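You operate a simulated robot arm through the tools that you are given. There is no shell and no other tool.

You run a simulated two-armed robot. Do the job below in one go: nothing can be reset, and whatever is moved stays where it is left.

Task
Press the pillowcase at the heat on its care tag, then switch off.
Fine: wait for READY; iron back on its rest, dial at OFF. Set down upright: iron.

It is judged by the outcome, as a careful person would: the job done as asked, and still so three seconds after it is handed in. It fails if anything else is knocked over, pushed out of place, dropped, spilled or broken.

Robot
Two 7-joint arms with two-finger grippers on one trunk that stands fixed in place. Base frame: the origin is at the foot of the trunk, x ahead of it, y to its left, z up. Lengths are in m, angles in degrees, forces in N, time in s.
The left shoulder is at [0.036, 0.175, 1.253], the right one opposite. With the tool pointing down near the work surface each hand reaches from about 0.1 to 0.82 m from the base axis, measured 20 degrees to its own side. Payload 2.94 kg a hand.
Tool frame (each hand has its own): the origin (TCP) lies between the finger pads and is the grasp point; the fingertips stand 0.03 m ahead of it; z points along the fingers, y is the line along which they close. The gripper opens to 0.138 m. The gripper's body begins 0.109 m behind the TCP.
Orientation is that of the tool frame in the base frame, as a unit quaternion [x, y, z, w]. With the fingers straight down and closing along the base's y, the tool's x points along the base's -x, its y along +y and its z along -z.

Tools
- The arms move only by the tool move_arm. It takes "left_moves", "right_moves" or both (then of equal length, played together; a hand with none holds still); each is a list of rows, each a list of 7 numbers: the shift along the base's x, y, z in units of 25 mm (1.0 is 25 mm), then the turn, a rotation vector about the base's x, y, z in units of 5 degrees (1.0 is 5 degrees), then the closure, from 0 (fully open) to 1 (shut). In form: [[x, y, z, rx, ry, rz, fingers], ...]. A call has 1 to 20 rows; each row shifts and turns the commanded pose from where the row before left it. A call with a number of a shift or a turn outside -1 to 1 is refused whole. A row lasts 0.2 s, in which the tool goes at most 0.05 m and 8.6 degrees; a call with a longer step from one row to the next is refused whole, and so is a gripper value outside its range. Where a pose cannot be reached the arm comes as near as it can. A force on the tool above 40 N (or 10 N above the force at the start of the call, whichever is more), or a blocked arm, ends the call early, and 0.2 s more pass. Each finger halts on what it meets, pressing with about 42 N; the grip force reading is that of the motor and also rises with nothing between the fingers. The clock runs only during rows and for 0.2 s after the last one: add rows that do not move to give the fingers time. The reply holds the time, the measured pose of the TCP, the force on the tool along the base axes, the opening and the grip force, in the units named above and with some noise, with the torque about the TCP (base axes, N m) and any sound that the robot's microphone picked up.
- Cameras (640 x 400 px; columns grow to the right, rows downward): "scene" is now at [0.0769, 0.049, 1.7266]; the picture's right is [0.62, -0.79, 0.00], its down [-0.59, -0.47, -0.66] and it looks along [0.52, 0.40, -0.75] (base axes); focal length 314 px, centre (320, 200). "left" rides on the left gripper at [0.071, -0.019, -0.146] in its tool frame; the picture's right is [0.26, 0.96, 0.00], its down [-0.85, 0.23, -0.48] and it looks along [-0.46, 0.12, 0.88] (tool axes); focal length 280 px, centre (320, 200). "right" rides on the right gripper at [0.071, 0.019, -0.146] in its tool frame; the picture's right is [-0.26, 0.96, 0.00], its down [-0.85, -0.23, -0.48] and it looks along [-0.46, -0.12, 0.88] (tool axes); focal length 280 px, centre (320, 200). There is no depth. A picture from a camera that has moved, and an enlarged one, comes with that camera's place and axes in the base frame and with its lens.
- snapshot(camera): a new picture of that camera. The clock stands still meanwhile.
- raise_lower(by): slides the trunk up (or, below 0, down) by that many m; the arms and the scene camera ride with it, the base frame stays. It gives what a move gives, with no picture.
- head_to(pan, tilt): turns the head with the scene camera to pan (to the left, within 120 degrees either way) and tilt (down, from -29 to 69), counted from straight ahead of the robot. It gives what a move gives.
- close_up(camera, box): a new picture of the part [left, top, right, bottom] of that camera's present view, enlarged. The clock stands still meanwhile.
- finish_job(): hands the job in; it is judged then, once.

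Places have to be worked out from the pictures, the camera data and where the tool is seen. Open the grippers and draw the arms clear of the work before you hand the job in, unless the task says otherwise.

The tools are called by a JSON object that holds its "name" and its "arguments". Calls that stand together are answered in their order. move_arm: Moves the arms, as the interface text tells. Its arguments: {"type":"object","properties":{"left_moves":{"type":"array","items":{"type":"array","items":{"type":"number"}}},"right_moves":{"type":"array","items":{"type":"array","items":{"type":"number"}}}},"required":[]} The other tools are called the same way: raise_lower (by) slides the trunk up or down; head_to (pan, tilt) turns the head that bears the scene camera; snapshot (camera) takes a picture; close_up (camera, box) takes an enlarged picture of a part of a camera's view; finish_job () hands the job in.

At the start:

```text
time_s: 0.0
left_tcp_pos: [0.4095, 0.5752, 1.1604]
left_tcp_rot: [0.0, 1.0, 0.0, 0.0]
left_force: [-0.8, 0.0, 0.0]
left_torque: [-0.02, 0.01, 0.0]
left_width: 0.1381
left_finger_force: 0.1
right_tcp_pos: [0.508, 0.0423, 1.1926]
right_tcp_rot: [-0.001, 1.0, 0.001, -0.001]
right_force: [0.4, -0.4, -0.1]
right_torque: [0.0, 0.0, -0.01]
right_width: 0.138
right_finger_force: 0.2
trunk travel left (down, up): [-0.425, 0.309]
head pan, tilt: [38.0, 49.0]
```

scene: 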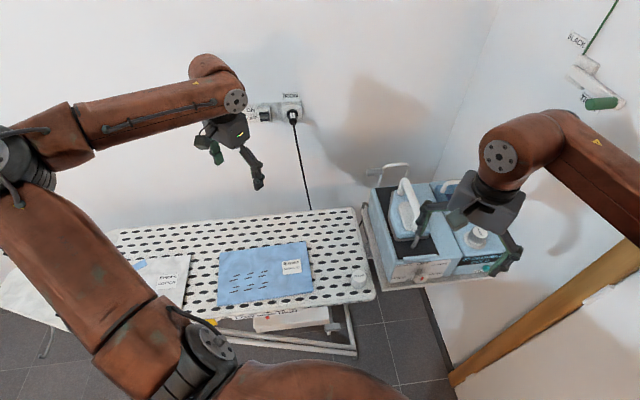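
right: 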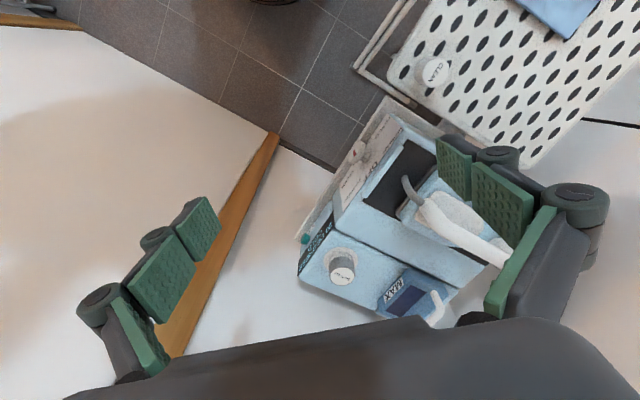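
left: 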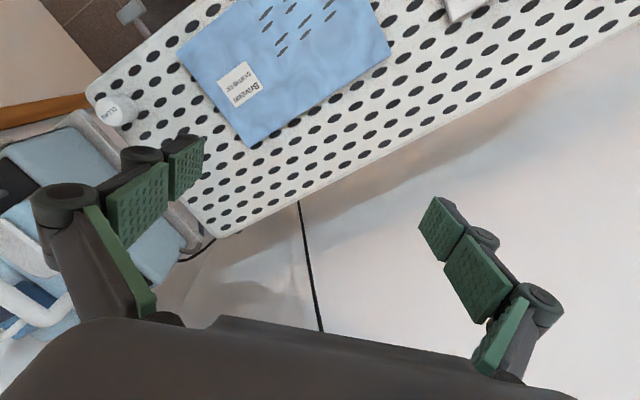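

The pictures show an ironing board with a blue pillowcase and a tag, and a steam station with the iron to the right. I take enlarged views to read the labels first.

{"name": "close_up", "arguments": {"camera": "scene", "box": [350, 150, 540, 300]}}

{"name": "close_up", "arguments": {"camera": "scene", "box": [200, 230, 380, 350]}}

{"name": "close_up", "arguments": {"camera": "left", "box": [170, 0, 400, 150]}}

{"name": "close_up", "arguments": {"camera": "right", "box": [280, 90, 540, 330]}}

{"name": "close_up", "arguments": {"camera": "scene", "box": [230, 80, 330, 140]}}

{"name": "close_up", "arguments": {"camera": "scene", "box": [0, 230, 220, 360]}}

{"name": "close_up", "arguments": {"camera": "scene", "box": [540, 0, 640, 120]}}

```text
2.67 times, centred on (445, 225) of scene
camera zoom: at [0.0769, 0.049, 1.7266], right [0.62, -0.79, 0.0], down [-0.59, -0.47, -0.66], along [0.52, 0.4, -0.75], focal length 838 px, centre (-13, 133)
```

zoom: 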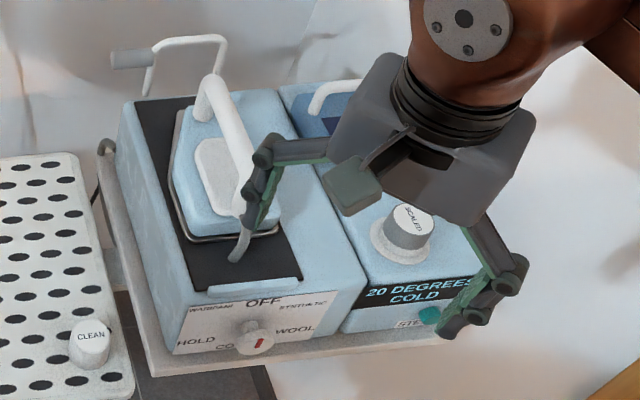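

```text
3.33 times, centred on (290, 290) of scene
camera zoom: at [0.0769, 0.049, 1.7266], right [0.62, -0.79, 0.0], down [-0.59, -0.47, -0.66], along [0.52, 0.4, -0.75], focal length 1048 px, centre (420, -100)
```

zoom: 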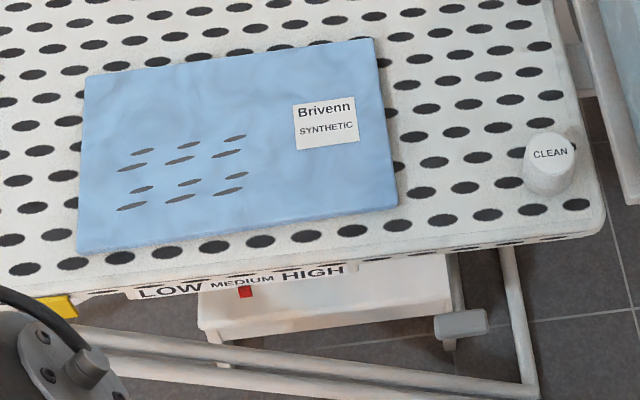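

```text
2.67 times, centred on (285, 75) of left
camera zoom: at [0.3381, 0.5576, 1.3062], right [-0.26, 0.96, 0.0], down [0.85, 0.23, 0.48], along [0.46, 0.12, -0.88], focal length 748 px, centre (413, 533)
```

zoom: 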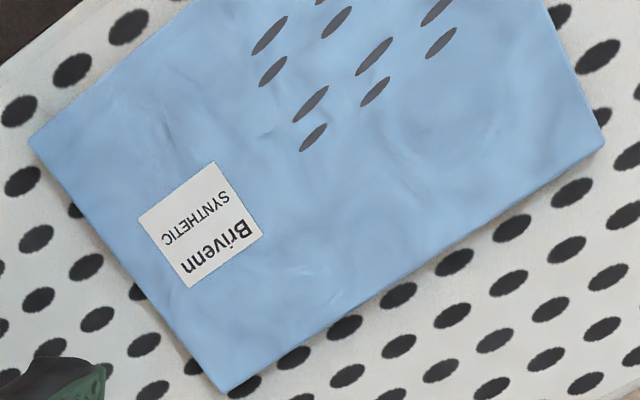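

```text
1.67 times, centred on (410, 210) of right
camera zoom: at [0.4381, 0.0622, 1.3367], right [0.26, 0.97, 0.0], down [0.85, -0.23, 0.47], along [0.46, -0.12, -0.88], focal length 467 px, centre (170, 183)
```

zoom: 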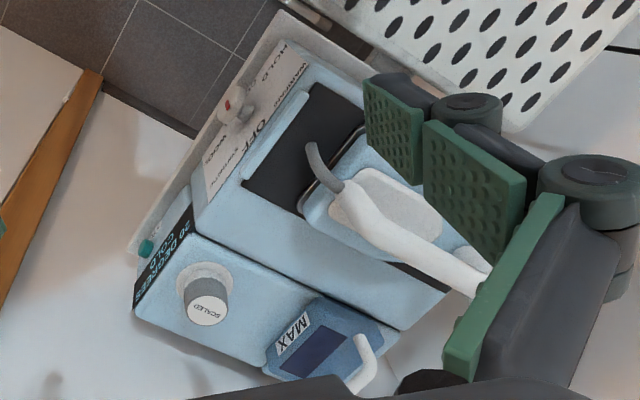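

```text
6.40 times, centred on (280, 110) of scene
camera zoom: at [0.0769, 0.049, 1.7266], right [0.62, -0.79, 0.0], down [-0.59, -0.47, -0.66], along [0.52, 0.4, -0.75], focal length 2012 px, centre (576, 776)
```

zoom: 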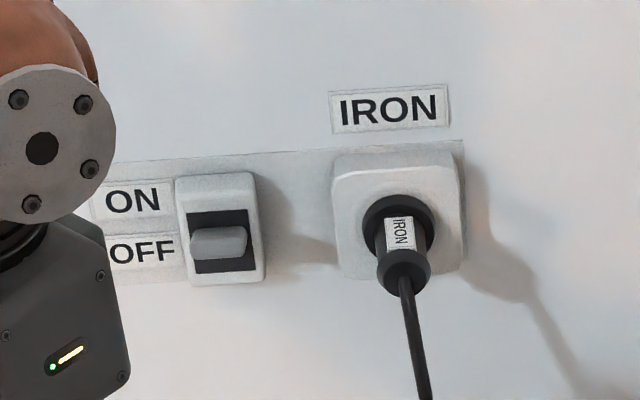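

```text
2.91 times, centred on (110, 295) of scene
camera zoom: at [0.0769, 0.049, 1.7266], right [0.62, -0.79, 0.0], down [-0.59, -0.47, -0.66], along [0.52, 0.4, -0.75], focal length 915 px, centre (931, -76)
```

zoom: 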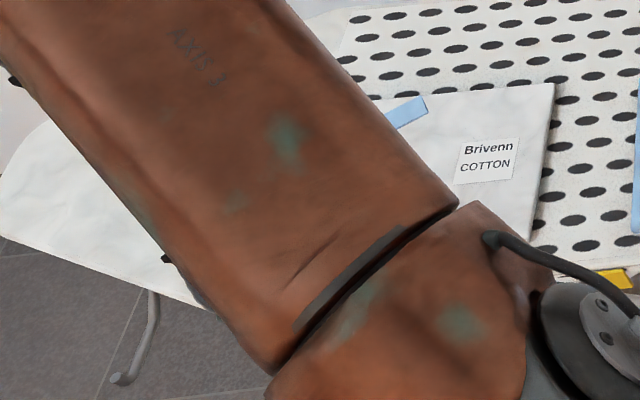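

```text
3.33 times, centred on (590, 60) of scene
camera zoom: at [0.0769, 0.049, 1.7266], right [0.62, -0.79, 0.0], down [-0.59, -0.47, -0.66], along [0.52, 0.4, -0.75], focal length 1048 px, centre (-580, 667)
```

zoom: 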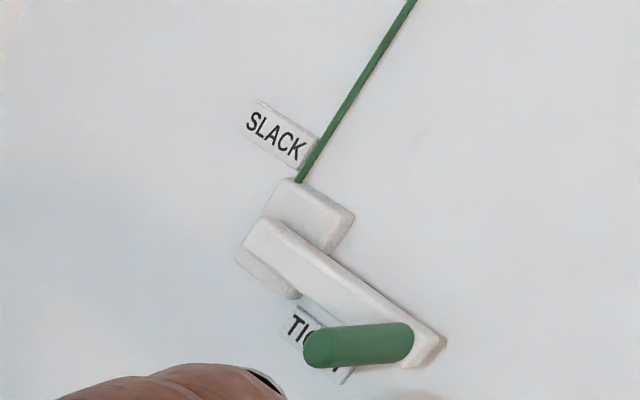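

Two cloths carry tags (blue: SYNTHETIC, white: COTTON), and there are several labelled parts. I'll move the right hand back and up, and the left one likewise, to see everything.

{"name": "move_arm", "arguments": {"left_moves": [[-1, 0, 1, 0, 0, 0, 0], [-1, 0, 1, 0, 0, 0, 0], [-1, 0, 1, 0, 0, 0, 0], [-1, 0, 1, 0, 0, 0, 0], [-1, 0, 0, 0, 0, 0, 0], [-1, 0, 0, 0, 0, 0, 0]], "right_moves": [[-1, -1, 0, 0, 0, 0, 0], [-1, -1, 0, 0, 0, 0, 0], [-1, -1, 0, 0, 0, 0, 0], [-1, -1, 0, 0, 0, 0, 0], [-1, -1, 0, 0, 0, 0, 0], [-1, -1, 0, 0, 0, 0, 0]]}}

{"name": "snapshot", "arguments": {"camera": "scene"}}

{"name": "snapshot", "arguments": {"camera": "left"}}

{"name": "snapshot", "arguments": {"camera": "right"}}

```text
time_s: 1.4
left_tcp_pos: [0.2557, 0.5735, 1.2626]
left_tcp_rot: [0.001, 1.0, 0.001, 0.001]
left_force: [-1.1, -0.7, -0.2]
left_torque: [0.05, -0.09, 0.0]
left_width: 0.138
left_finger_force: 0.0
right_tcp_pos: [0.3563, -0.1111, 1.1938]
right_tcp_rot: [-0.001, 1.0, 0.001, -0.001]
right_force: [-0.7, -0.2, 0.3]
right_torque: [0.05, -0.06, 0.0]
right_width: 0.1378
right_finger_force: 0.3
trunk travel left (down, up): [-0.425, 0.309]
head pan, tilt: [38.0, 49.0]
```

```text
taken
camera scene: at [0.0741, 0.0462, 1.7269], right [0.62, -0.79, 0.0], down [-0.59, -0.46, -0.66], along [0.52, 0.41, -0.75], focal length 314 px, centre (320, 200)
```

scene: 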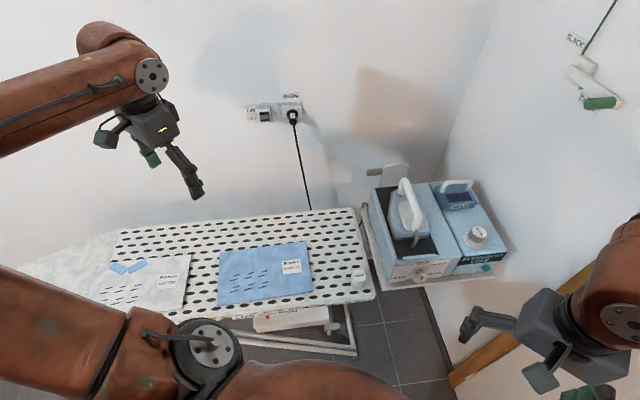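

```text
taken
camera left: at [0.1849, 0.5546, 1.4084], right [-0.26, 0.97, 0.0], down [0.85, 0.23, 0.48], along [0.46, 0.13, -0.88], focal length 280 px, centre (320, 200)
```

left: 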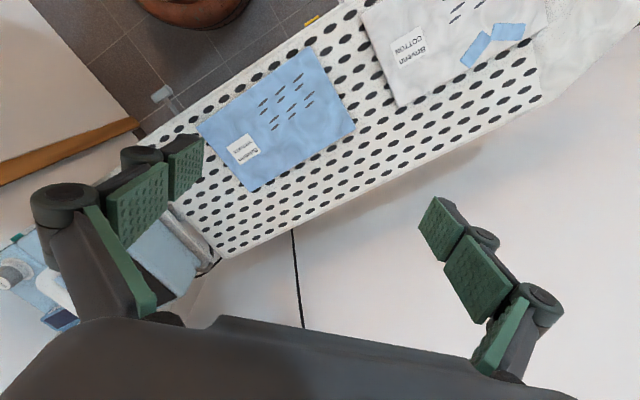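

```text
taken
camera right: at [0.2862, -0.0919, 1.338], right [0.26, 0.97, 0.0], down [0.85, -0.23, 0.48], along [0.46, -0.12, -0.88], focal length 280 px, centre (320, 200)
```

right: 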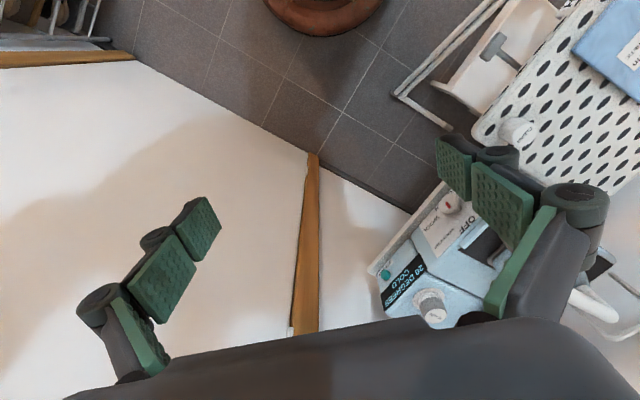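

{"name": "close_up", "arguments": {"camera": "scene", "box": [0, 230, 200, 355]}}

{"name": "close_up", "arguments": {"camera": "scene", "box": [380, 225, 476, 285]}}

{"name": "close_up", "arguments": {"camera": "scene", "box": [350, 150, 510, 250]}}

{"name": "close_up", "arguments": {"camera": "scene", "box": [430, 210, 526, 270]}}

{"name": "close_up", "arguments": {"camera": "scene", "box": [190, 300, 382, 400]}}

{"name": "close_up", "arguments": {"camera": "left", "box": [340, 0, 560, 120]}}

{"name": "close_up", "arguments": {"camera": "right", "box": [360, 170, 520, 330]}}

{"name": "close_up", "arguments": {"camera": "scene", "box": [240, 80, 320, 130]}}

```text
3.20 times, centred on (100, 292) of scene
camera zoom: at [0.0741, 0.0462, 1.7269], right [0.62, -0.79, 0.0], down [-0.59, -0.46, -0.66], along [0.52, 0.41, -0.75], focal length 1006 px, centre (1024, -96)
```

zoom: 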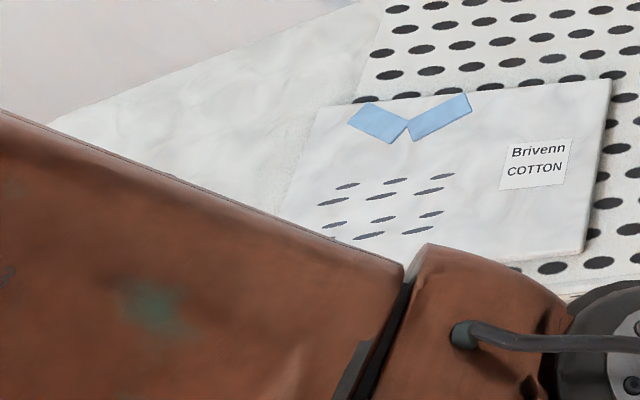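

```text
6.67 times, centred on (428, 255) of scene
camera zoom: at [0.0741, 0.0462, 1.7269], right [0.62, -0.79, 0.0], down [-0.59, -0.46, -0.66], along [0.52, 0.41, -0.75], focal length 2096 px, centre (-400, -167)
```

zoom: 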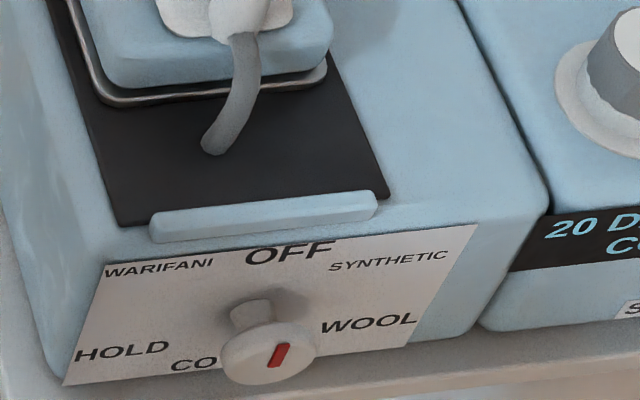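

```text
4.00 times, centred on (430, 200) of scene
camera zoom: at [0.0741, 0.0462, 1.7269], right [0.62, -0.79, 0.0], down [-0.59, -0.46, -0.66], along [0.52, 0.41, -0.75], focal length 1258 px, centre (-120, 200)
```

zoom: 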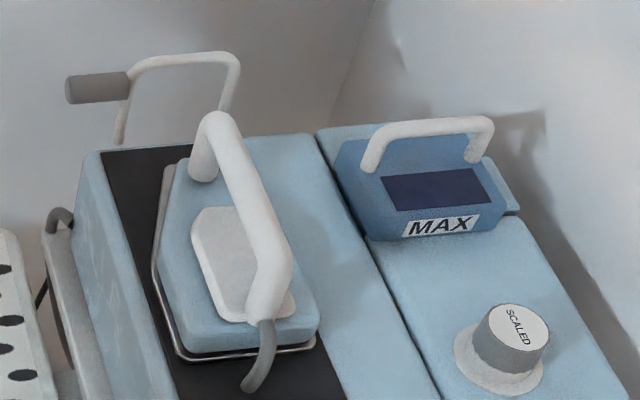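

```text
6.67 times, centred on (478, 240) of scene
camera zoom: at [0.0741, 0.0462, 1.7269], right [0.62, -0.79, 0.0], down [-0.59, -0.46, -0.66], along [0.52, 0.41, -0.75], focal length 2096 px, centre (-733, -67)
```

zoom: 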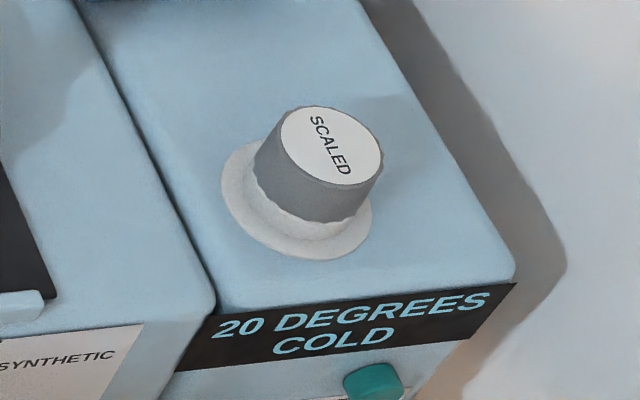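

```text
3.33 times, centred on (286, 350) of scene
camera zoom: at [0.0741, 0.0462, 1.7269], right [0.62, -0.79, 0.0], down [-0.59, -0.46, -0.66], along [0.52, 0.41, -0.75], focal length 1048 px, centre (433, -300)
```

zoom: 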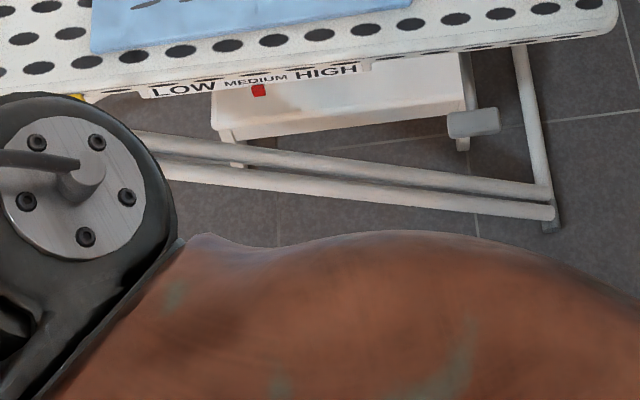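

```text
2.91 times, centred on (450, 60) of left
camera zoom: at [0.1849, 0.5546, 1.4084], right [-0.26, 0.97, 0.0], down [0.85, 0.23, 0.48], along [0.46, 0.13, -0.88], focal length 816 px, centre (-58, 607)
```

zoom: 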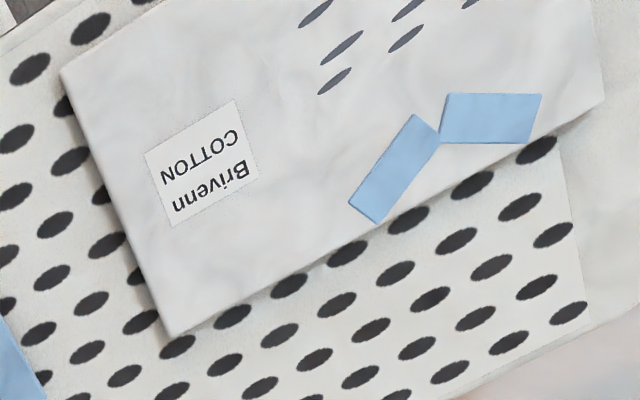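

```text
2.50 times, centred on (440, 250) of right
camera zoom: at [0.2862, -0.0919, 1.338], right [0.26, 0.97, 0.0], down [0.85, -0.23, 0.48], along [0.46, -0.12, -0.88], focal length 701 px, centre (20, 75)
```

zoom: 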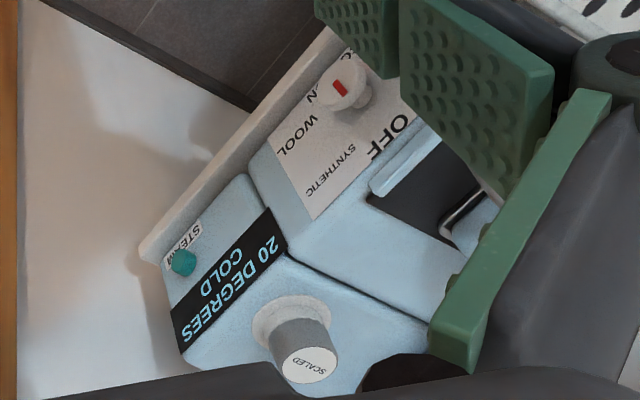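

```text
8.00 times, centred on (280, 105) of scene
camera zoom: at [0.0741, 0.0462, 1.7269], right [0.62, -0.79, 0.0], down [-0.59, -0.46, -0.66], along [0.52, 0.41, -0.75], focal length 2515 px, centre (640, 960)
```

zoom: 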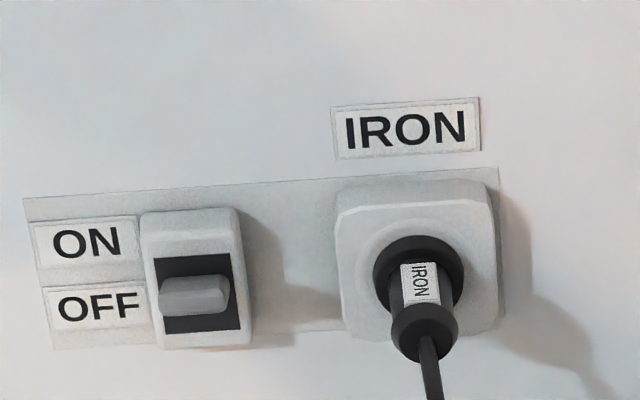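

The blue cloth is plain (the pillowcase, SYNTHETIC); the white one seems to have a blue collar (a shirt, COTTON). I enlarge the dial, the display and the switch to read their states.

{"name": "close_up", "arguments": {"camera": "scene", "box": [388, 258, 444, 293]}}

{"name": "close_up", "arguments": {"camera": "right", "box": [410, 180, 474, 220]}}

{"name": "close_up", "arguments": {"camera": "scene", "box": [450, 245, 514, 285]}}

{"name": "close_up", "arguments": {"camera": "scene", "box": [380, 165, 444, 250]}}

{"name": "close_up", "arguments": {"camera": "scene", "box": [254, 103, 278, 124]}}

{"name": "close_up", "arguments": {"camera": "scene", "box": [210, 235, 320, 305]}}

```text
11.43 times, centred on (416, 276) of scene
camera zoom: at [0.0741, 0.0462, 1.7269], right [0.62, -0.79, 0.0], down [-0.59, -0.46, -0.66], along [0.52, 0.41, -0.75], focal length 3593 px, centre (-777, -663)
```

zoom: 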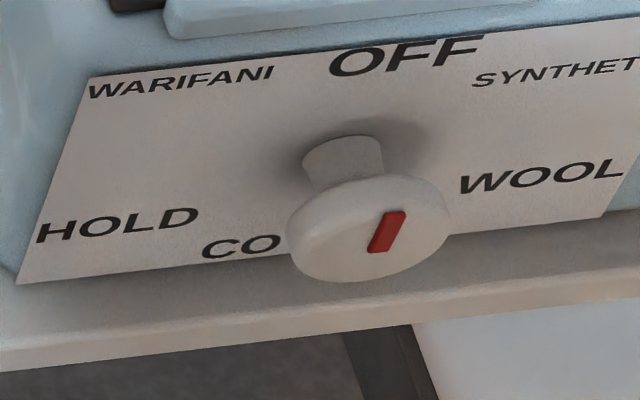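

```text
10.00 times, centred on (442, 200) of right
camera zoom: at [0.2862, -0.0919, 1.338], right [0.26, 0.97, 0.0], down [0.85, -0.23, 0.48], along [0.46, -0.12, -0.88], focal length 2804 px, centre (-900, 200)
```

zoom: 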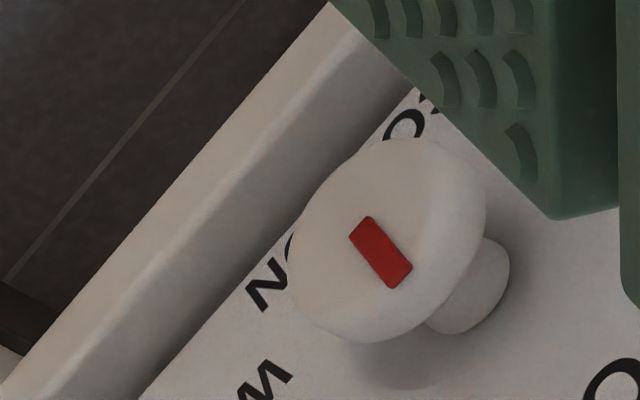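

```text
10.00 times, centred on (482, 265) of scene
camera zoom: at [0.0741, 0.0462, 1.7269], right [0.62, -0.79, 0.0], down [-0.59, -0.46, -0.66], along [0.52, 0.41, -0.75], focal length 3144 px, centre (-1300, -450)
```

zoom: 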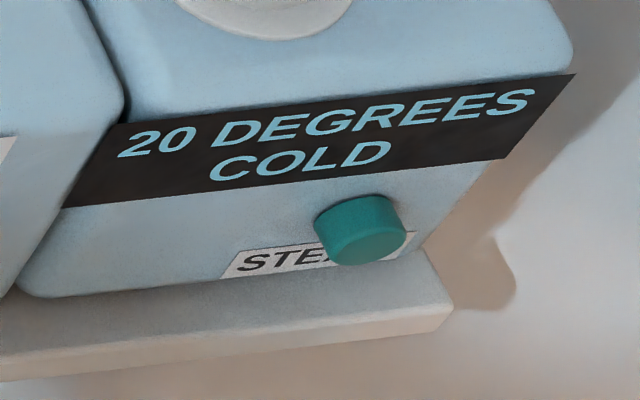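

```text
4.71 times, centred on (412, 208) of scene
camera zoom: at [0.0741, 0.0462, 1.7269], right [0.62, -0.79, 0.0], down [-0.59, -0.46, -0.66], along [0.52, 0.41, -0.75], focal length 1480 px, centre (-113, 165)
```

zoom: 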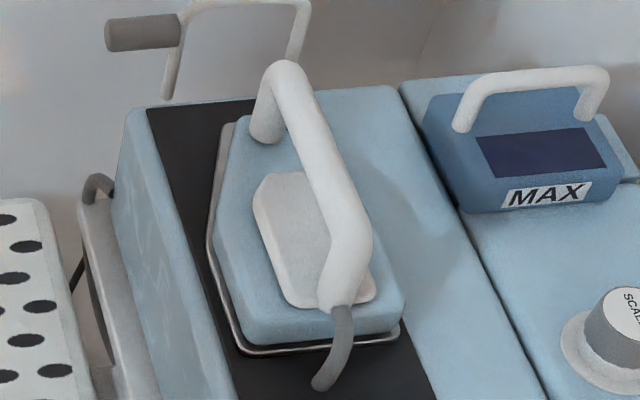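

```text
16.00 times, centred on (266, 114) of scene
camera zoom: at [0.0741, 0.0462, 1.7269], right [0.62, -0.79, 0.0], down [-0.59, -0.46, -0.66], along [0.52, 0.41, -0.75], focal length 5030 px, centre (1184, 1584)
```

zoom: 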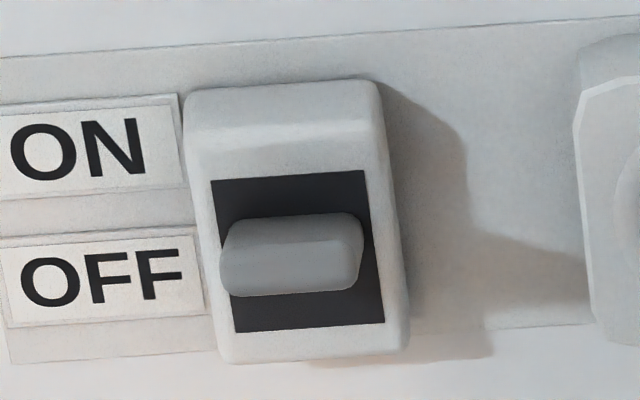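

```text
5.71 times, centred on (265, 270) of scene
camera zoom: at [0.0741, 0.0462, 1.7269], right [0.62, -0.79, 0.0], down [-0.59, -0.46, -0.66], along [0.52, 0.41, -0.75], focal length 1796 px, centre (634, -200)
```

zoom: 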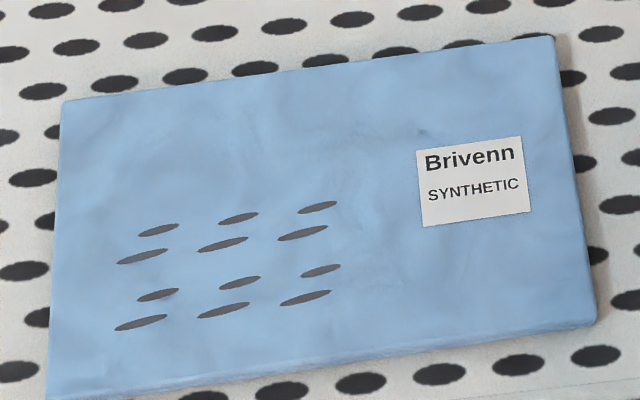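

The dial's red mark points up to OFF, and SYNTHETIC is one step (about 60°) clockwise. Triangulated: dial knob ≈ (0.618, 0.086, 0.852) on a vertical plate whose normal is (-0.7, -0.7, 0); the wall on the right is at x−y ≈ 0.97. I turn the right hand to point horizontally along (0.7, 0.7, 0), well back from the station.

{"name": "move_arm", "arguments": {"right_moves": [[0.2, 0, -0.85, 0, 0, 1, 0], [0.2, 0, -0.85, 0, 0, 1, 0], [0.2, 0, -0.85, 0, 0, 1, 0], [0.2, 0, -0.85, 0, 0, 1, 0], [0.2, 0, -0.85, 0, 0, 1, 0], [0.2, 0, -0.85, 0, 0, 1, 0], [0.2, 0, -0.85, 0, 0, 1, 0], [0.2, 0, -0.85, 0, 0, 1, 0], [0.2, 0, -0.85, 0, 0, 1, 0]]}}

{"name": "move_arm", "arguments": {"right_moves": [[0, 0, 0, 1, -1, 0, 0], [0, 0, 0, 1, -1, 0, 0], [0, 0, 0, 1, -1, 0, 0], [0, 0, 0, 1, -1, 0, 0], [0, 0, 0, 1, -1, 0, 0], [0, 0, 0, 1, -1, 0, 0], [0, 0, 0, 1, -1, 0, 0], [0, 0, 0, 1, -1, 0, 0], [0, 0, 0, 1, -1, 0, 0], [0, 0, 0, 1, -1, 0, 0], [0, 0, 0, 1, -1, 0, 0], [0, 0, 0, 1, -1, 0, 0], [0, 0, 0, 0.728, -0.728, 0, 0], [0, 0, 0, 0, 0, 0, 0], [0, 0, 0, 0, 0, 0, 0]]}}

{"name": "snapshot", "arguments": {"camera": "right"}}

{"name": "snapshot", "arguments": {"camera": "scene"}}

```text
time_s: 3.4
left_tcp_pos: [0.2585, 0.5747, 1.2601]
left_tcp_rot: [0.0, 1.0, 0.0, 0.0]
left_force: [0.5, -0.5, -0.5]
left_torque: [0.01, 0.01, 0.01]
left_width: 0.138
left_finger_force: 0.1
right_tcp_pos: [0.404, -0.1083, 1.0018]
right_tcp_rot: [-0.384, 0.923, 0.001, -0.001]
right_force: [-0.3, -1.0, -0.1]
right_torque: [0.03, 0.02, 0.01]
right_width: 0.1379
right_finger_force: 0.1
trunk travel left (down, up): [-0.425, 0.309]
head pan, tilt: [38.0, 49.0]
```

```text
time_s: 6.6
left_tcp_pos: [0.2578, 0.5746, 1.2618]
left_tcp_rot: [-0.001, 1.0, 0.0, 0.0]
left_force: [0.1, -0.7, 1.1]
left_torque: [-0.01, 0.01, 0.02]
left_width: 0.138
left_finger_force: 0.0
right_tcp_pos: [0.4031, -0.1075, 1.002]
right_tcp_rot: [-0.271, 0.653, 0.271, 0.653]
right_force: [0.3, -0.4, -0.8]
right_torque: [0.01, -0.01, -0.03]
right_width: 0.138
right_finger_force: 0.0
trunk travel left (down, up): [-0.425, 0.309]
head pan, tilt: [38.0, 49.0]
```

```text
taken
camera right: at [0.2876, -0.1966, 0.9292], right [-0.68, 0.68, 0.26], down [-0.17, -0.5, 0.85], along [0.71, 0.54, 0.46], focal length 280 px, centre (320, 200)
```

right: 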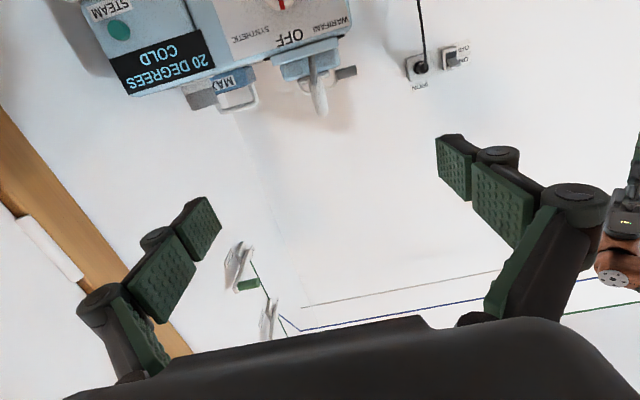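

```text
taken
camera scene: at [0.0765, 0.0484, 1.7267], right [0.62, -0.79, 0.0], down [-0.59, -0.46, -0.66], along [0.52, 0.4, -0.75], focal length 314 px, centre (320, 200)
```

scene: 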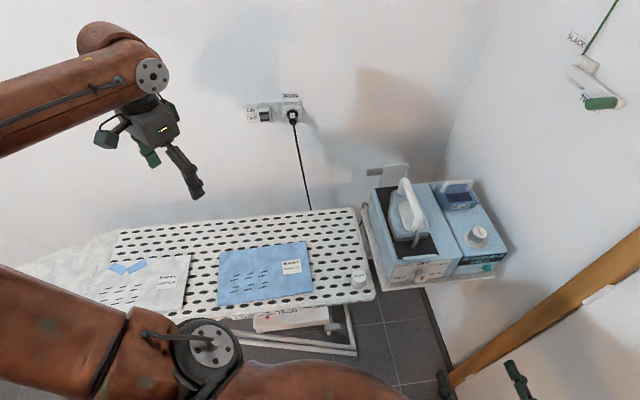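

The hand is horizontal and the camera now sees the station front (upside-down). I zoom in on the dial, iron profile and wall switch.

{"name": "close_up", "arguments": {"camera": "right", "box": [210, 0, 366, 98]}}

{"name": "close_up", "arguments": {"camera": "right", "box": [400, 30, 480, 80]}}

{"name": "close_up", "arguments": {"camera": "right", "box": [180, 40, 372, 130]}}

```text
4.08 times, centred on (288, 49) of right
camera zoom: at [0.2876, -0.1966, 0.9292], right [-0.68, 0.68, 0.26], down [-0.17, -0.5, 0.85], along [0.71, 0.54, 0.46], focal length 1144 px, centre (451, 816)
```

zoom: 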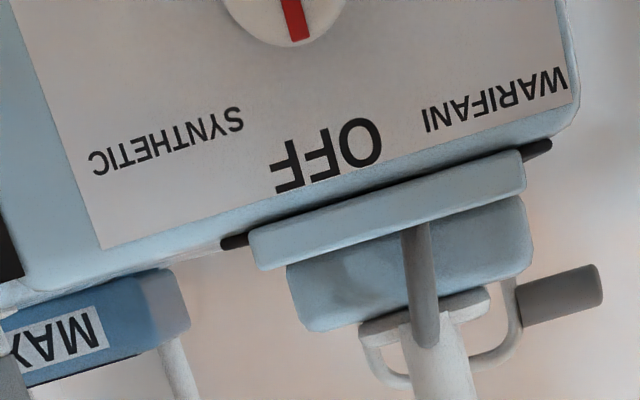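

```text
8.00 times, centred on (440, 55) of right
camera zoom: at [0.2876, -0.1966, 0.9292], right [-0.68, 0.68, 0.26], down [-0.17, -0.5, 0.85], along [0.71, 0.54, 0.46], focal length 2243 px, centre (-640, 1360)
```

zoom: 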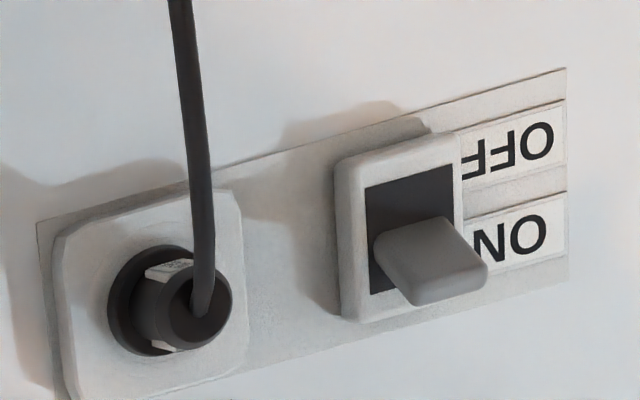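

```text
3.33 times, centred on (276, 85) of right
camera zoom: at [0.2876, -0.1966, 0.9292], right [-0.68, 0.68, 0.26], down [-0.17, -0.5, 0.85], along [0.71, 0.54, 0.46], focal length 935 px, centre (467, 583)
```

zoom: 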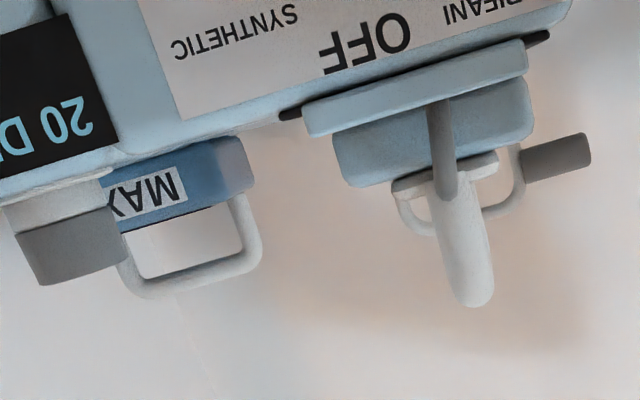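

The wall switch is ON, the dial's mark is at OFF, and the display reads 20 DEGREES COLD. Dial knob refined to about (0.617, 0.087, 0.857). I bring the right hand to about 10 cm before it, fingers partly closed, and look.

{"name": "move_arm", "arguments": {"right_moves": [[0.6, 0.5, -0.97, 0, 0, 0, 0.2], [0.75, 0.62, -0.97, 0, 0, 0, 0.45], [0.75, 0.62, -0.97, 0, 0, 0, 0.45], [0.75, 0.62, -0.97, 0, 0, 0, 0.45], [0.75, 0.62, -0.97, 0, 0, 0, 0.45], [0.75, 0.62, -0.95, 0, 0, 0, 0.45], [0, 0, 0, 0, 0, 0, 0.45]]}}

{"name": "snapshot", "arguments": {"camera": "right"}}

{"name": "snapshot", "arguments": {"camera": "scene"}}

```text
time_s: 8.2
left_tcp_pos: [0.2568, 0.5753, 1.2606]
left_tcp_rot: [0.0, 1.0, 0.0, 0.0]
left_force: [-0.2, 0.7, -1.2]
left_torque: [-0.02, -0.03, -0.02]
left_width: 0.1379
left_finger_force: 0.1
right_tcp_pos: [0.5137, -0.017, 0.8573]
right_tcp_rot: [-0.272, 0.653, 0.27, 0.653]
right_force: [-0.1, 0.2, 1.1]
right_torque: [-0.03, 0.01, -0.01]
right_width: 0.0757
right_finger_force: 0.1
trunk travel left (down, up): [-0.425, 0.309]
head pan, tilt: [38.0, 49.0]
```

```text
taken
camera right: at [0.3973, -0.1061, 0.7849], right [-0.68, 0.68, 0.26], down [-0.17, -0.5, 0.85], along [0.71, 0.54, 0.46], focal length 280 px, centre (320, 200)
```

right: 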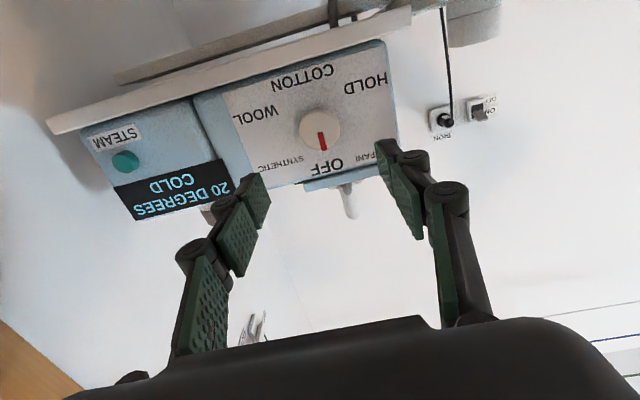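

```text
taken
camera scene: at [0.076, 0.0482, 1.7267], right [0.62, -0.79, 0.0], down [-0.59, -0.46, -0.66], along [0.52, 0.4, -0.75], focal length 314 px, centre (320, 200)
```

scene: 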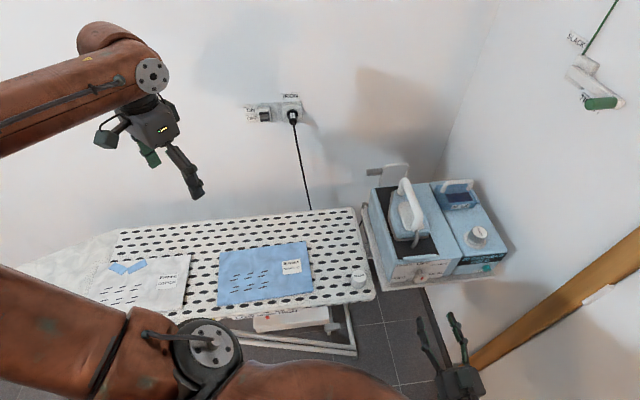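

Knob face recomputed at (0.617, 0.087, 0.858), straight ahead by about 0.147 m. I pre-rotate the hand −30° about its axis and advance 0.130 m, so the fingertips straddle the knob short of the plate.

{"name": "move_arm", "arguments": {"right_moves": [[0, 0, 0.02, -0.85, -0.85, 0, 0.45], [0, 0, 0, -0.85, -0.85, 0, 0.45], [0, 0, 0, -0.85, -0.85, 0, 0.45], [0, 0, 0, -0.85, -0.85, 0, 0.45], [0, 0, 0, -0.85, -0.85, 0, 0.45], [0.8, 0.8, 0, 0, 0, 0, 0.45], [0.8, 0.8, 0, 0, 0, 0, 0.45], [0.7, 0.7, 0, 0, 0, 0, 0.45], [0.6, 0.6, 0, 0, 0, 0, 0.45], [0.4, 0.4, 0, 0, 0, 0, 0.45], [0.37, 0.37, 0, 0, 0, 0, 0.45], [0, 0, 0, 0, 0, 0, 0.45]]}}

{"name": "snapshot", "arguments": {"camera": "right"}}

{"name": "close_up", "arguments": {"camera": "scene", "box": [370, 230, 498, 310]}}

```text
time_s: 10.8
left_tcp_pos: [0.2578, 0.5747, 1.2627]
left_tcp_rot: [0.0, 1.0, 0.0, 0.0]
left_force: [0.5, 0.5, 0.2]
left_torque: [0.01, -0.02, -0.01]
left_width: 0.1384
left_finger_force: 0.2
right_tcp_pos: [0.693, -0.0176, 0.9403]
right_tcp_rot: [-0.433, 0.562, 0.095, 0.699]
right_force: [-0.3, 0.2, -0.7]
right_torque: [0.01, 0.0, -0.03]
right_width: 0.0759
right_finger_force: 0.0
right hand out of reach, approached as far as the arm can: row 2, 3, 4, 5, 6, 7
trunk travel left (down, up): [-0.425, 0.309]
head pan, tilt: [38.0, 49.0]
```

```text
taken
camera right: at [0.6045, -0.1341, 0.8682], right [-0.69, 0.68, -0.25], down [-0.49, -0.18, 0.85], along [0.53, 0.71, 0.46], focal length 280 px, centre (320, 200)
```

right: 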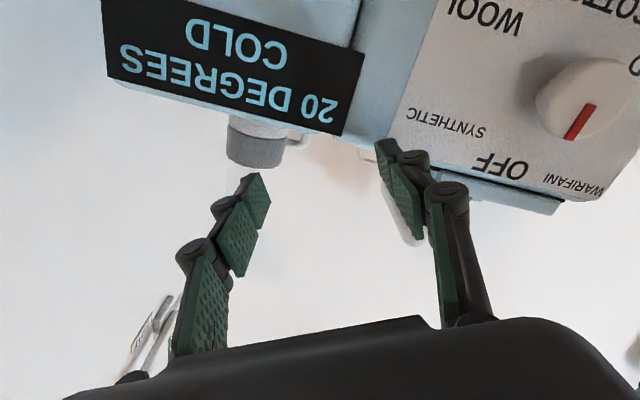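

```text
5.00 times, centred on (434, 270) of scene
camera zoom: at [0.0764, 0.0482, 1.7267], right [0.62, -0.79, 0.0], down [-0.59, -0.46, -0.66], along [0.52, 0.4, -0.75], focal length 1572 px, centre (-250, -150)
```

zoom: 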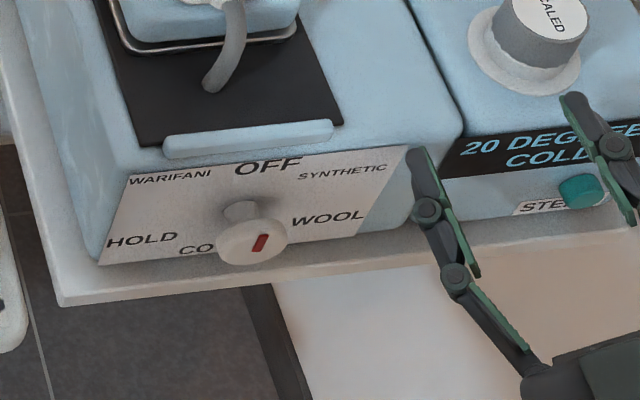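

The −30° turn was out of reach and the arm strayed to the right, though it touched nothing. I back straight off along the approach axis, and only then rotate back.

{"name": "move_arm", "arguments": {"right_moves": [[-0.6, -0.6, 0, 0, 0, 0, 0.45], [-0.8, -0.8, 0, 0, 0, 0, 0.45], [-0.8, -0.8, 0, 0, 0, 0, 0.45], [-0.8, -0.8, 0, 0, 0, 0, 0.45], [-0.8, -0.8, 0, 0, 0, 0, 0.45]]}}

{"name": "snapshot", "arguments": {"camera": "scene"}}

```text
time_s: 12.0
left_tcp_pos: [0.2569, 0.5759, 1.2618]
left_tcp_rot: [0.001, 1.0, 0.0, 0.001]
left_force: [-0.5, 0.5, 0.2]
left_torque: [0.01, -0.03, -0.03]
left_width: 0.1381
left_finger_force: 0.0
right_tcp_pos: [0.5972, -0.1121, 0.9412]
right_tcp_rot: [-0.431, 0.562, 0.094, 0.7]
right_force: [0.5, -0.1, 0.6]
right_torque: [-0.05, 0.03, -0.01]
right_width: 0.076
right_finger_force: 0.1
trunk travel left (down, up): [-0.425, 0.309]
head pan, tilt: [38.0, 49.0]
```

```text
taken
camera scene: at [0.0758, 0.0479, 1.7267], right [0.62, -0.79, 0.0], down [-0.59, -0.46, -0.66], along [0.52, 0.4, -0.75], focal length 314 px, centre (320, 200)
```

scene: 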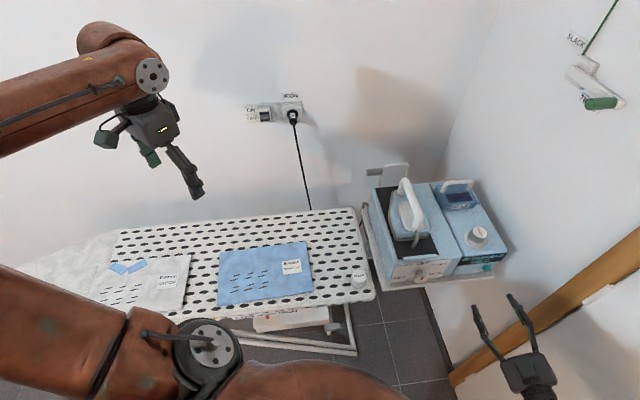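

The hand is clear. I rotate back to level while moving to a stand-off point in front of the dial.

{"name": "move_arm", "arguments": {"right_moves": [[-0.7, 0.3, -0.2, 0.85, 0.85, 0, 0.45], [-0.8, 0.4, -0.3, 0.85, 0.85, 0, 0.45], [-0.8, 0.4, -0.3, 0.85, 0.85, 0, 0.45], [-0.8, 0.4, -0.3, 0.85, 0.85, 0, 0.45], [-0.8, 0.4, -0.3, 0.85, 0.85, 0, 0.45], [-0.8, 0.5, -0.2, 0, 0, 0, 0.45]]}}

{"name": "move_arm", "arguments": {"right_moves": [[0, 0, 0, 0.85, 0.85, 0, 0.45], [0, 0, 0, 0.85, 0.85, 0, 0.45], [0, 0, 0, 0.85, 0.85, 0, 0.45], [0, 0, 0, 0.85, 0.85, 0, 0.45], [0, 0, 0, 0.85, 0.85, 0, 0.45]]}}

```text
time_s: 13.4
left_tcp_pos: [0.2577, 0.5754, 1.2611]
left_tcp_rot: [0.0, 1.0, -0.001, -0.001]
left_force: [-0.1, -0.7, 0.0]
left_torque: [-0.03, -0.04, 0.02]
left_width: 0.1377
left_finger_force: 0.0
right_tcp_pos: [0.4784, -0.0499, 0.8987]
right_tcp_rot: [-0.271, 0.654, 0.27, 0.653]
right_force: [0.0, 0.9, -0.1]
right_torque: [-0.03, 0.0, 0.01]
right_width: 0.076
right_finger_force: 0.1
trunk travel left (down, up): [-0.425, 0.309]
head pan, tilt: [38.0, 49.0]
```

```text
time_s: 14.6
left_tcp_pos: [0.2574, 0.5756, 1.2623]
left_tcp_rot: [0.0, 1.0, 0.001, 0.0]
left_force: [0.8, -0.7, -0.3]
left_torque: [0.01, 0.0, 0.0]
left_width: 0.1378
left_finger_force: 0.1
right_tcp_pos: [0.4794, -0.0516, 0.899]
right_tcp_rot: [-0.092, 0.701, 0.432, 0.56]
right_force: [1.0, 0.6, -0.7]
right_torque: [0.01, 0.01, 0.02]
right_width: 0.0758
right_finger_force: 0.1
trunk travel left (down, up): [-0.425, 0.309]
head pan, tilt: [38.0, 49.0]
```

+30° works without complaint. I test on to +60° and +75° here in free space to know the wrist's range.

{"name": "move_arm", "arguments": {"right_moves": [[0, 0, 0, 0.85, 0.85, 0, 0.45], [0, 0, 0, 0.85, 0.85, 0, 0.45], [0, 0, 0, 0.85, 0.85, 0, 0.45], [0, 0, 0, 0.85, 0.85, 0, 0.45], [0, 0, 0, 0.85, 0.85, 0, 0.45]]}}

{"name": "move_arm", "arguments": {"right_moves": [[0, 0, 0, 0.85, 0.85, 0, 0.45], [0, 0, 0, 0.85, 0.85, 0, 0.45], [0, 0, 0, 0.85, 0.85, 0, 0.45]]}}

```text
time_s: 15.8
left_tcp_pos: [0.2585, 0.5756, 1.2617]
left_tcp_rot: [0.0, 1.0, 0.0, 0.0]
left_force: [0.4, -0.6, 0.0]
left_torque: [0.02, 0.0, 0.03]
left_width: 0.1382
left_finger_force: 0.1
right_tcp_pos: [0.479, -0.0501, 0.8991]
right_tcp_rot: [0.092, 0.7, 0.563, 0.429]
right_force: [-0.6, -0.3, 0.5]
right_torque: [-0.02, 0.0, 0.0]
right_width: 0.076
right_finger_force: 0.1
trunk travel left (down, up): [-0.425, 0.309]
head pan, tilt: [38.0, 49.0]
```

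```text
time_s: 16.6
left_tcp_pos: [0.2576, 0.5741, 1.2613]
left_tcp_rot: [0.0, 1.0, -0.001, 0.0]
left_force: [-0.4, 0.6, 1.4]
left_torque: [0.02, 0.01, 0.01]
left_width: 0.1378
left_finger_force: 0.0
right_tcp_pos: [0.4794, -0.0517, 0.9006]
right_tcp_rot: [0.201, 0.678, 0.622, 0.336]
right_force: [-0.9, 0.2, -0.1]
right_torque: [0.0, 0.0, -0.01]
right_width: 0.076
right_finger_force: 0.0
trunk travel left (down, up): [-0.425, 0.309]
head pan, tilt: [38.0, 49.0]
```

The wrist goes to +78°, so I'll grip at +10° and turn to +70°. I rotate back to +10° while moving to the pre-approach point on the knob axis.

{"name": "move_arm", "arguments": {"right_moves": [[0.136, 0.136, -0.168, -0.96, -0.96, 0, 0.45], [0.136, 0.136, -0.168, -0.96, -0.96, 0, 0.45], [0.136, 0.136, -0.168, -0.96, -0.96, 0, 0.45], [0.136, 0.136, -0.168, -0.96, -0.96, 0, 0.45], [0.136, 0.136, -0.168, -0.96, -0.96, 0, 0.45], [0.136, 0.136, -0.168, -0.96, -0.96, 0, 0.45], [0.136, 0.136, -0.168, -0.96, -0.96, 0, 0.45], [0.136, 0.136, -0.168, -0.96, -0.96, 0, 0.45], [0.136, 0.136, -0.168, -0.96, -0.96, 0, 0.45], [0.136, 0.136, -0.168, -0.96, -0.96, 0, 0.45], [0, 0, 0, 0, 0, 0, 0.45]]}}

{"name": "snapshot", "arguments": {"camera": "right"}}

```text
time_s: 19.0
left_tcp_pos: [0.2586, 0.576, 1.2615]
left_tcp_rot: [0.0, 1.0, 0.0, 0.001]
left_force: [0.7, 0.6, 0.6]
left_torque: [0.05, -0.01, 0.0]
left_width: 0.1381
left_finger_force: 0.0
right_tcp_pos: [0.5135, -0.0176, 0.8574]
right_tcp_rot: [-0.212, 0.675, 0.328, 0.626]
right_force: [-0.1, 0.6, 0.4]
right_torque: [-0.02, 0.04, -0.01]
right_width: 0.076
right_finger_force: 0.0
trunk travel left (down, up): [-0.425, 0.309]
head pan, tilt: [38.0, 49.0]
```

```text
taken
camera right: at [0.389, -0.0982, 0.7898], right [-0.64, 0.64, 0.43], down [-0.07, -0.6, 0.8], along [0.77, 0.48, 0.43], focal length 280 px, centre (320, 200)
```

right: 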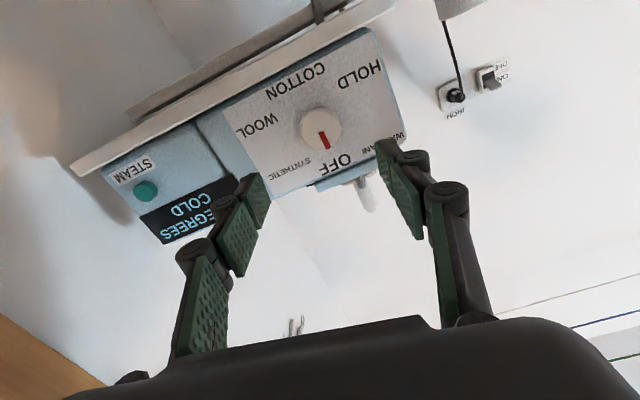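

Knob is on the tool axis (perhaps 2 mm higher). I advance 0.128 m along the axis so the pads straddle the disc.

{"name": "move_arm", "arguments": {"right_moves": [[0.7, 0.7, 0.08, 0, 0, 0, 0.45], [0.8, 0.8, 0, 0, 0, 0, 0.45], [0.8, 0.8, 0, 0, 0, 0, 0.45], [0.6, 0.6, 0, 0, 0, 0, 0.45], [0.4, 0.4, 0, 0, 0, 0, 0.45], [0.32, 0.32, 0, 0, 0, 0, 0.45], [0, 0, 0, 0, 0, 0, 0.45]]}}

{"name": "snapshot", "arguments": {"camera": "right"}}

{"name": "close_up", "arguments": {"camera": "scene", "box": [370, 230, 498, 310]}}

```text
time_s: 20.6
left_tcp_pos: [0.2578, 0.5751, 1.262]
left_tcp_rot: [0.0, 1.0, 0.0, 0.0]
left_force: [0.6, 0.2, 0.4]
left_torque: [0.0, -0.02, 0.01]
left_width: 0.1379
left_finger_force: 0.0
right_tcp_pos: [0.6042, 0.0738, 0.8581]
right_tcp_rot: [-0.212, 0.675, 0.327, 0.627]
right_force: [-0.1, -0.1, 0.3]
right_torque: [-0.02, -0.02, -0.01]
right_width: 0.0757
right_finger_force: 0.1
trunk travel left (down, up): [-0.425, 0.309]
head pan, tilt: [38.0, 49.0]
```

```text
taken
camera right: at [0.4791, -0.0074, 0.7902], right [-0.64, 0.64, 0.43], down [-0.07, -0.6, 0.79], along [0.77, 0.48, 0.43], focal length 280 px, centre (320, 200)
```

right: 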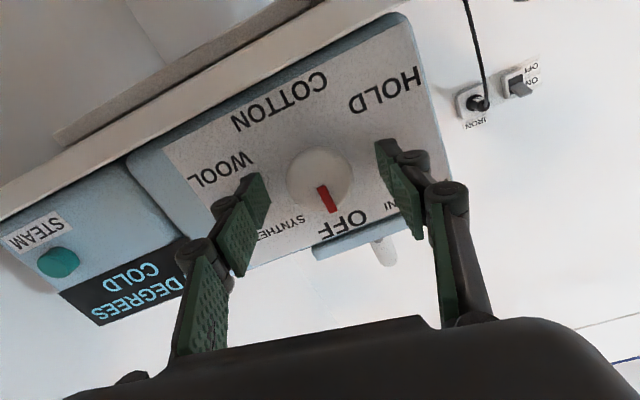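

```text
5.00 times, centred on (434, 270) of scene
camera zoom: at [0.0765, 0.0485, 1.7266], right [0.62, -0.79, 0.0], down [-0.59, -0.46, -0.66], along [0.52, 0.4, -0.75], focal length 1572 px, centre (-250, -150)
```

zoom: 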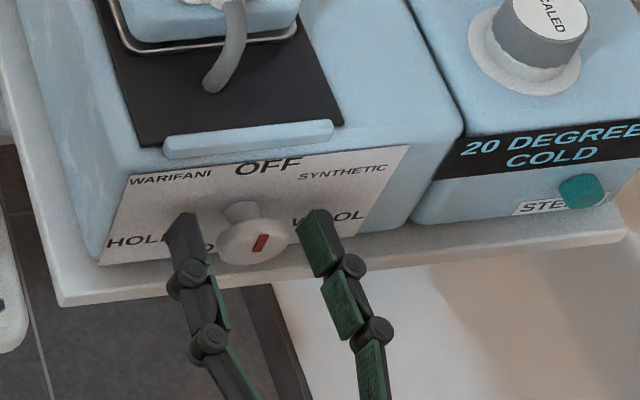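

Pads straddle the knob, fingertips about 12 mm past its face. I nudge 3 mm further and close.

{"name": "move_arm", "arguments": {"right_moves": [[0.085, 0.085, 0, 0, 0, 0, 0.45], [0, 0, 0, 0, 0, 0, 1], [0, 0, 0, 0, 0, 0, 1], [0, 0, 0, 0, 0, 0, 1], [0, 0, 0, 0, 0, 0, 1], [0, 0, 0, 0, 0, 0, 1]]}}

{"name": "snapshot", "arguments": {"camera": "right"}}

```text
time_s: 22.0
left_tcp_pos: [0.2583, 0.5753, 1.262]
left_tcp_rot: [-0.001, 1.0, 0.0, 0.0]
left_force: [0.1, 0.6, -0.7]
left_torque: [0.0, 0.02, 0.02]
left_width: 0.1381
left_finger_force: 0.1
right_tcp_pos: [0.6055, 0.076, 0.8586]
right_tcp_rot: [-0.212, 0.675, 0.328, 0.626]
right_force: [0.2, 0.4, 0.1]
right_torque: [-0.01, -0.01, 0.0]
right_width: 0.0401
right_finger_force: 45.4
trunk travel left (down, up): [-0.425, 0.309]
head pan, tilt: [38.0, 49.0]
```

```text
taken
camera right: at [0.4814, -0.0051, 0.7909], right [-0.64, 0.64, 0.43], down [-0.07, -0.6, 0.79], along [0.77, 0.48, 0.43], focal length 280 px, centre (320, 200)
```

right: 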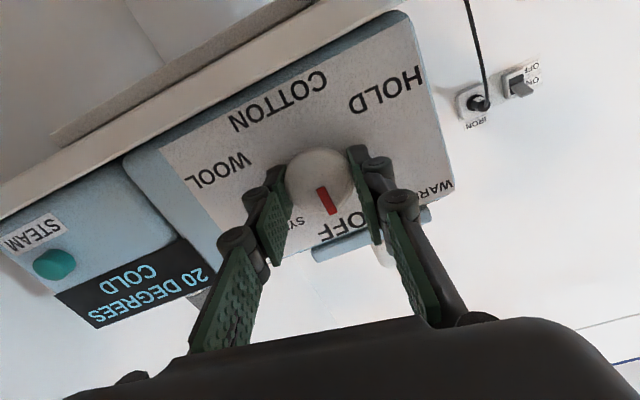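

Knob gripped at 40 mm wide. I turn 60° clockwise (about +d).

{"name": "move_arm", "arguments": {"right_moves": [[0, 0, 0, 0.85, 0.85, 0, 1], [0, 0, 0, 0.85, 0.85, 0, 1], [0, 0, 0, 0.85, 0.85, 0, 1], [0, 0, 0, 0.85, 0.85, 0, 1], [0, 0, 0, 0.85, 0.85, 0, 1]]}}

{"name": "snapshot", "arguments": {"camera": "right"}}

```text
time_s: 23.2
left_tcp_pos: [0.2581, 0.5747, 1.261]
left_tcp_rot: [-0.001, 1.0, 0.0, -0.001]
left_force: [0.2, -0.5, -0.4]
left_torque: [0.02, 0.0, 0.02]
left_width: 0.1379
left_finger_force: 0.0
right_tcp_pos: [0.606, 0.0758, 0.8573]
right_tcp_rot: [-0.029, 0.707, 0.479, 0.519]
right_force: [3.1, -0.2, -2.3]
right_torque: [-0.03, 0.01, -0.04]
right_width: 0.0399
right_finger_force: 45.1
trunk travel left (down, up): [-0.425, 0.309]
head pan, tilt: [38.0, 49.0]
```

```text
taken
camera right: at [0.4614, 0.0148, 0.8153], right [-0.4, 0.4, 0.82], down [0.18, -0.85, 0.5], along [0.9, 0.35, 0.27], focal length 280 px, centre (320, 200)
```

right: 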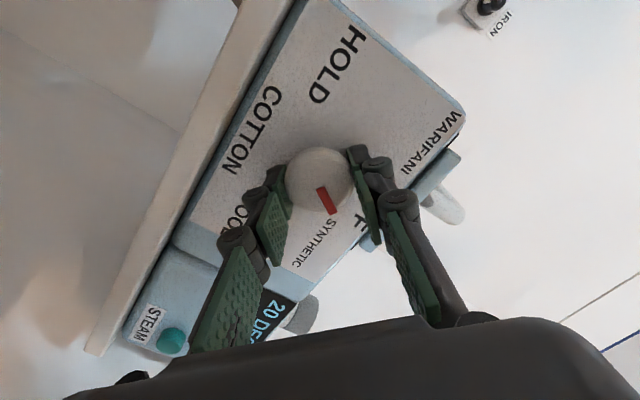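

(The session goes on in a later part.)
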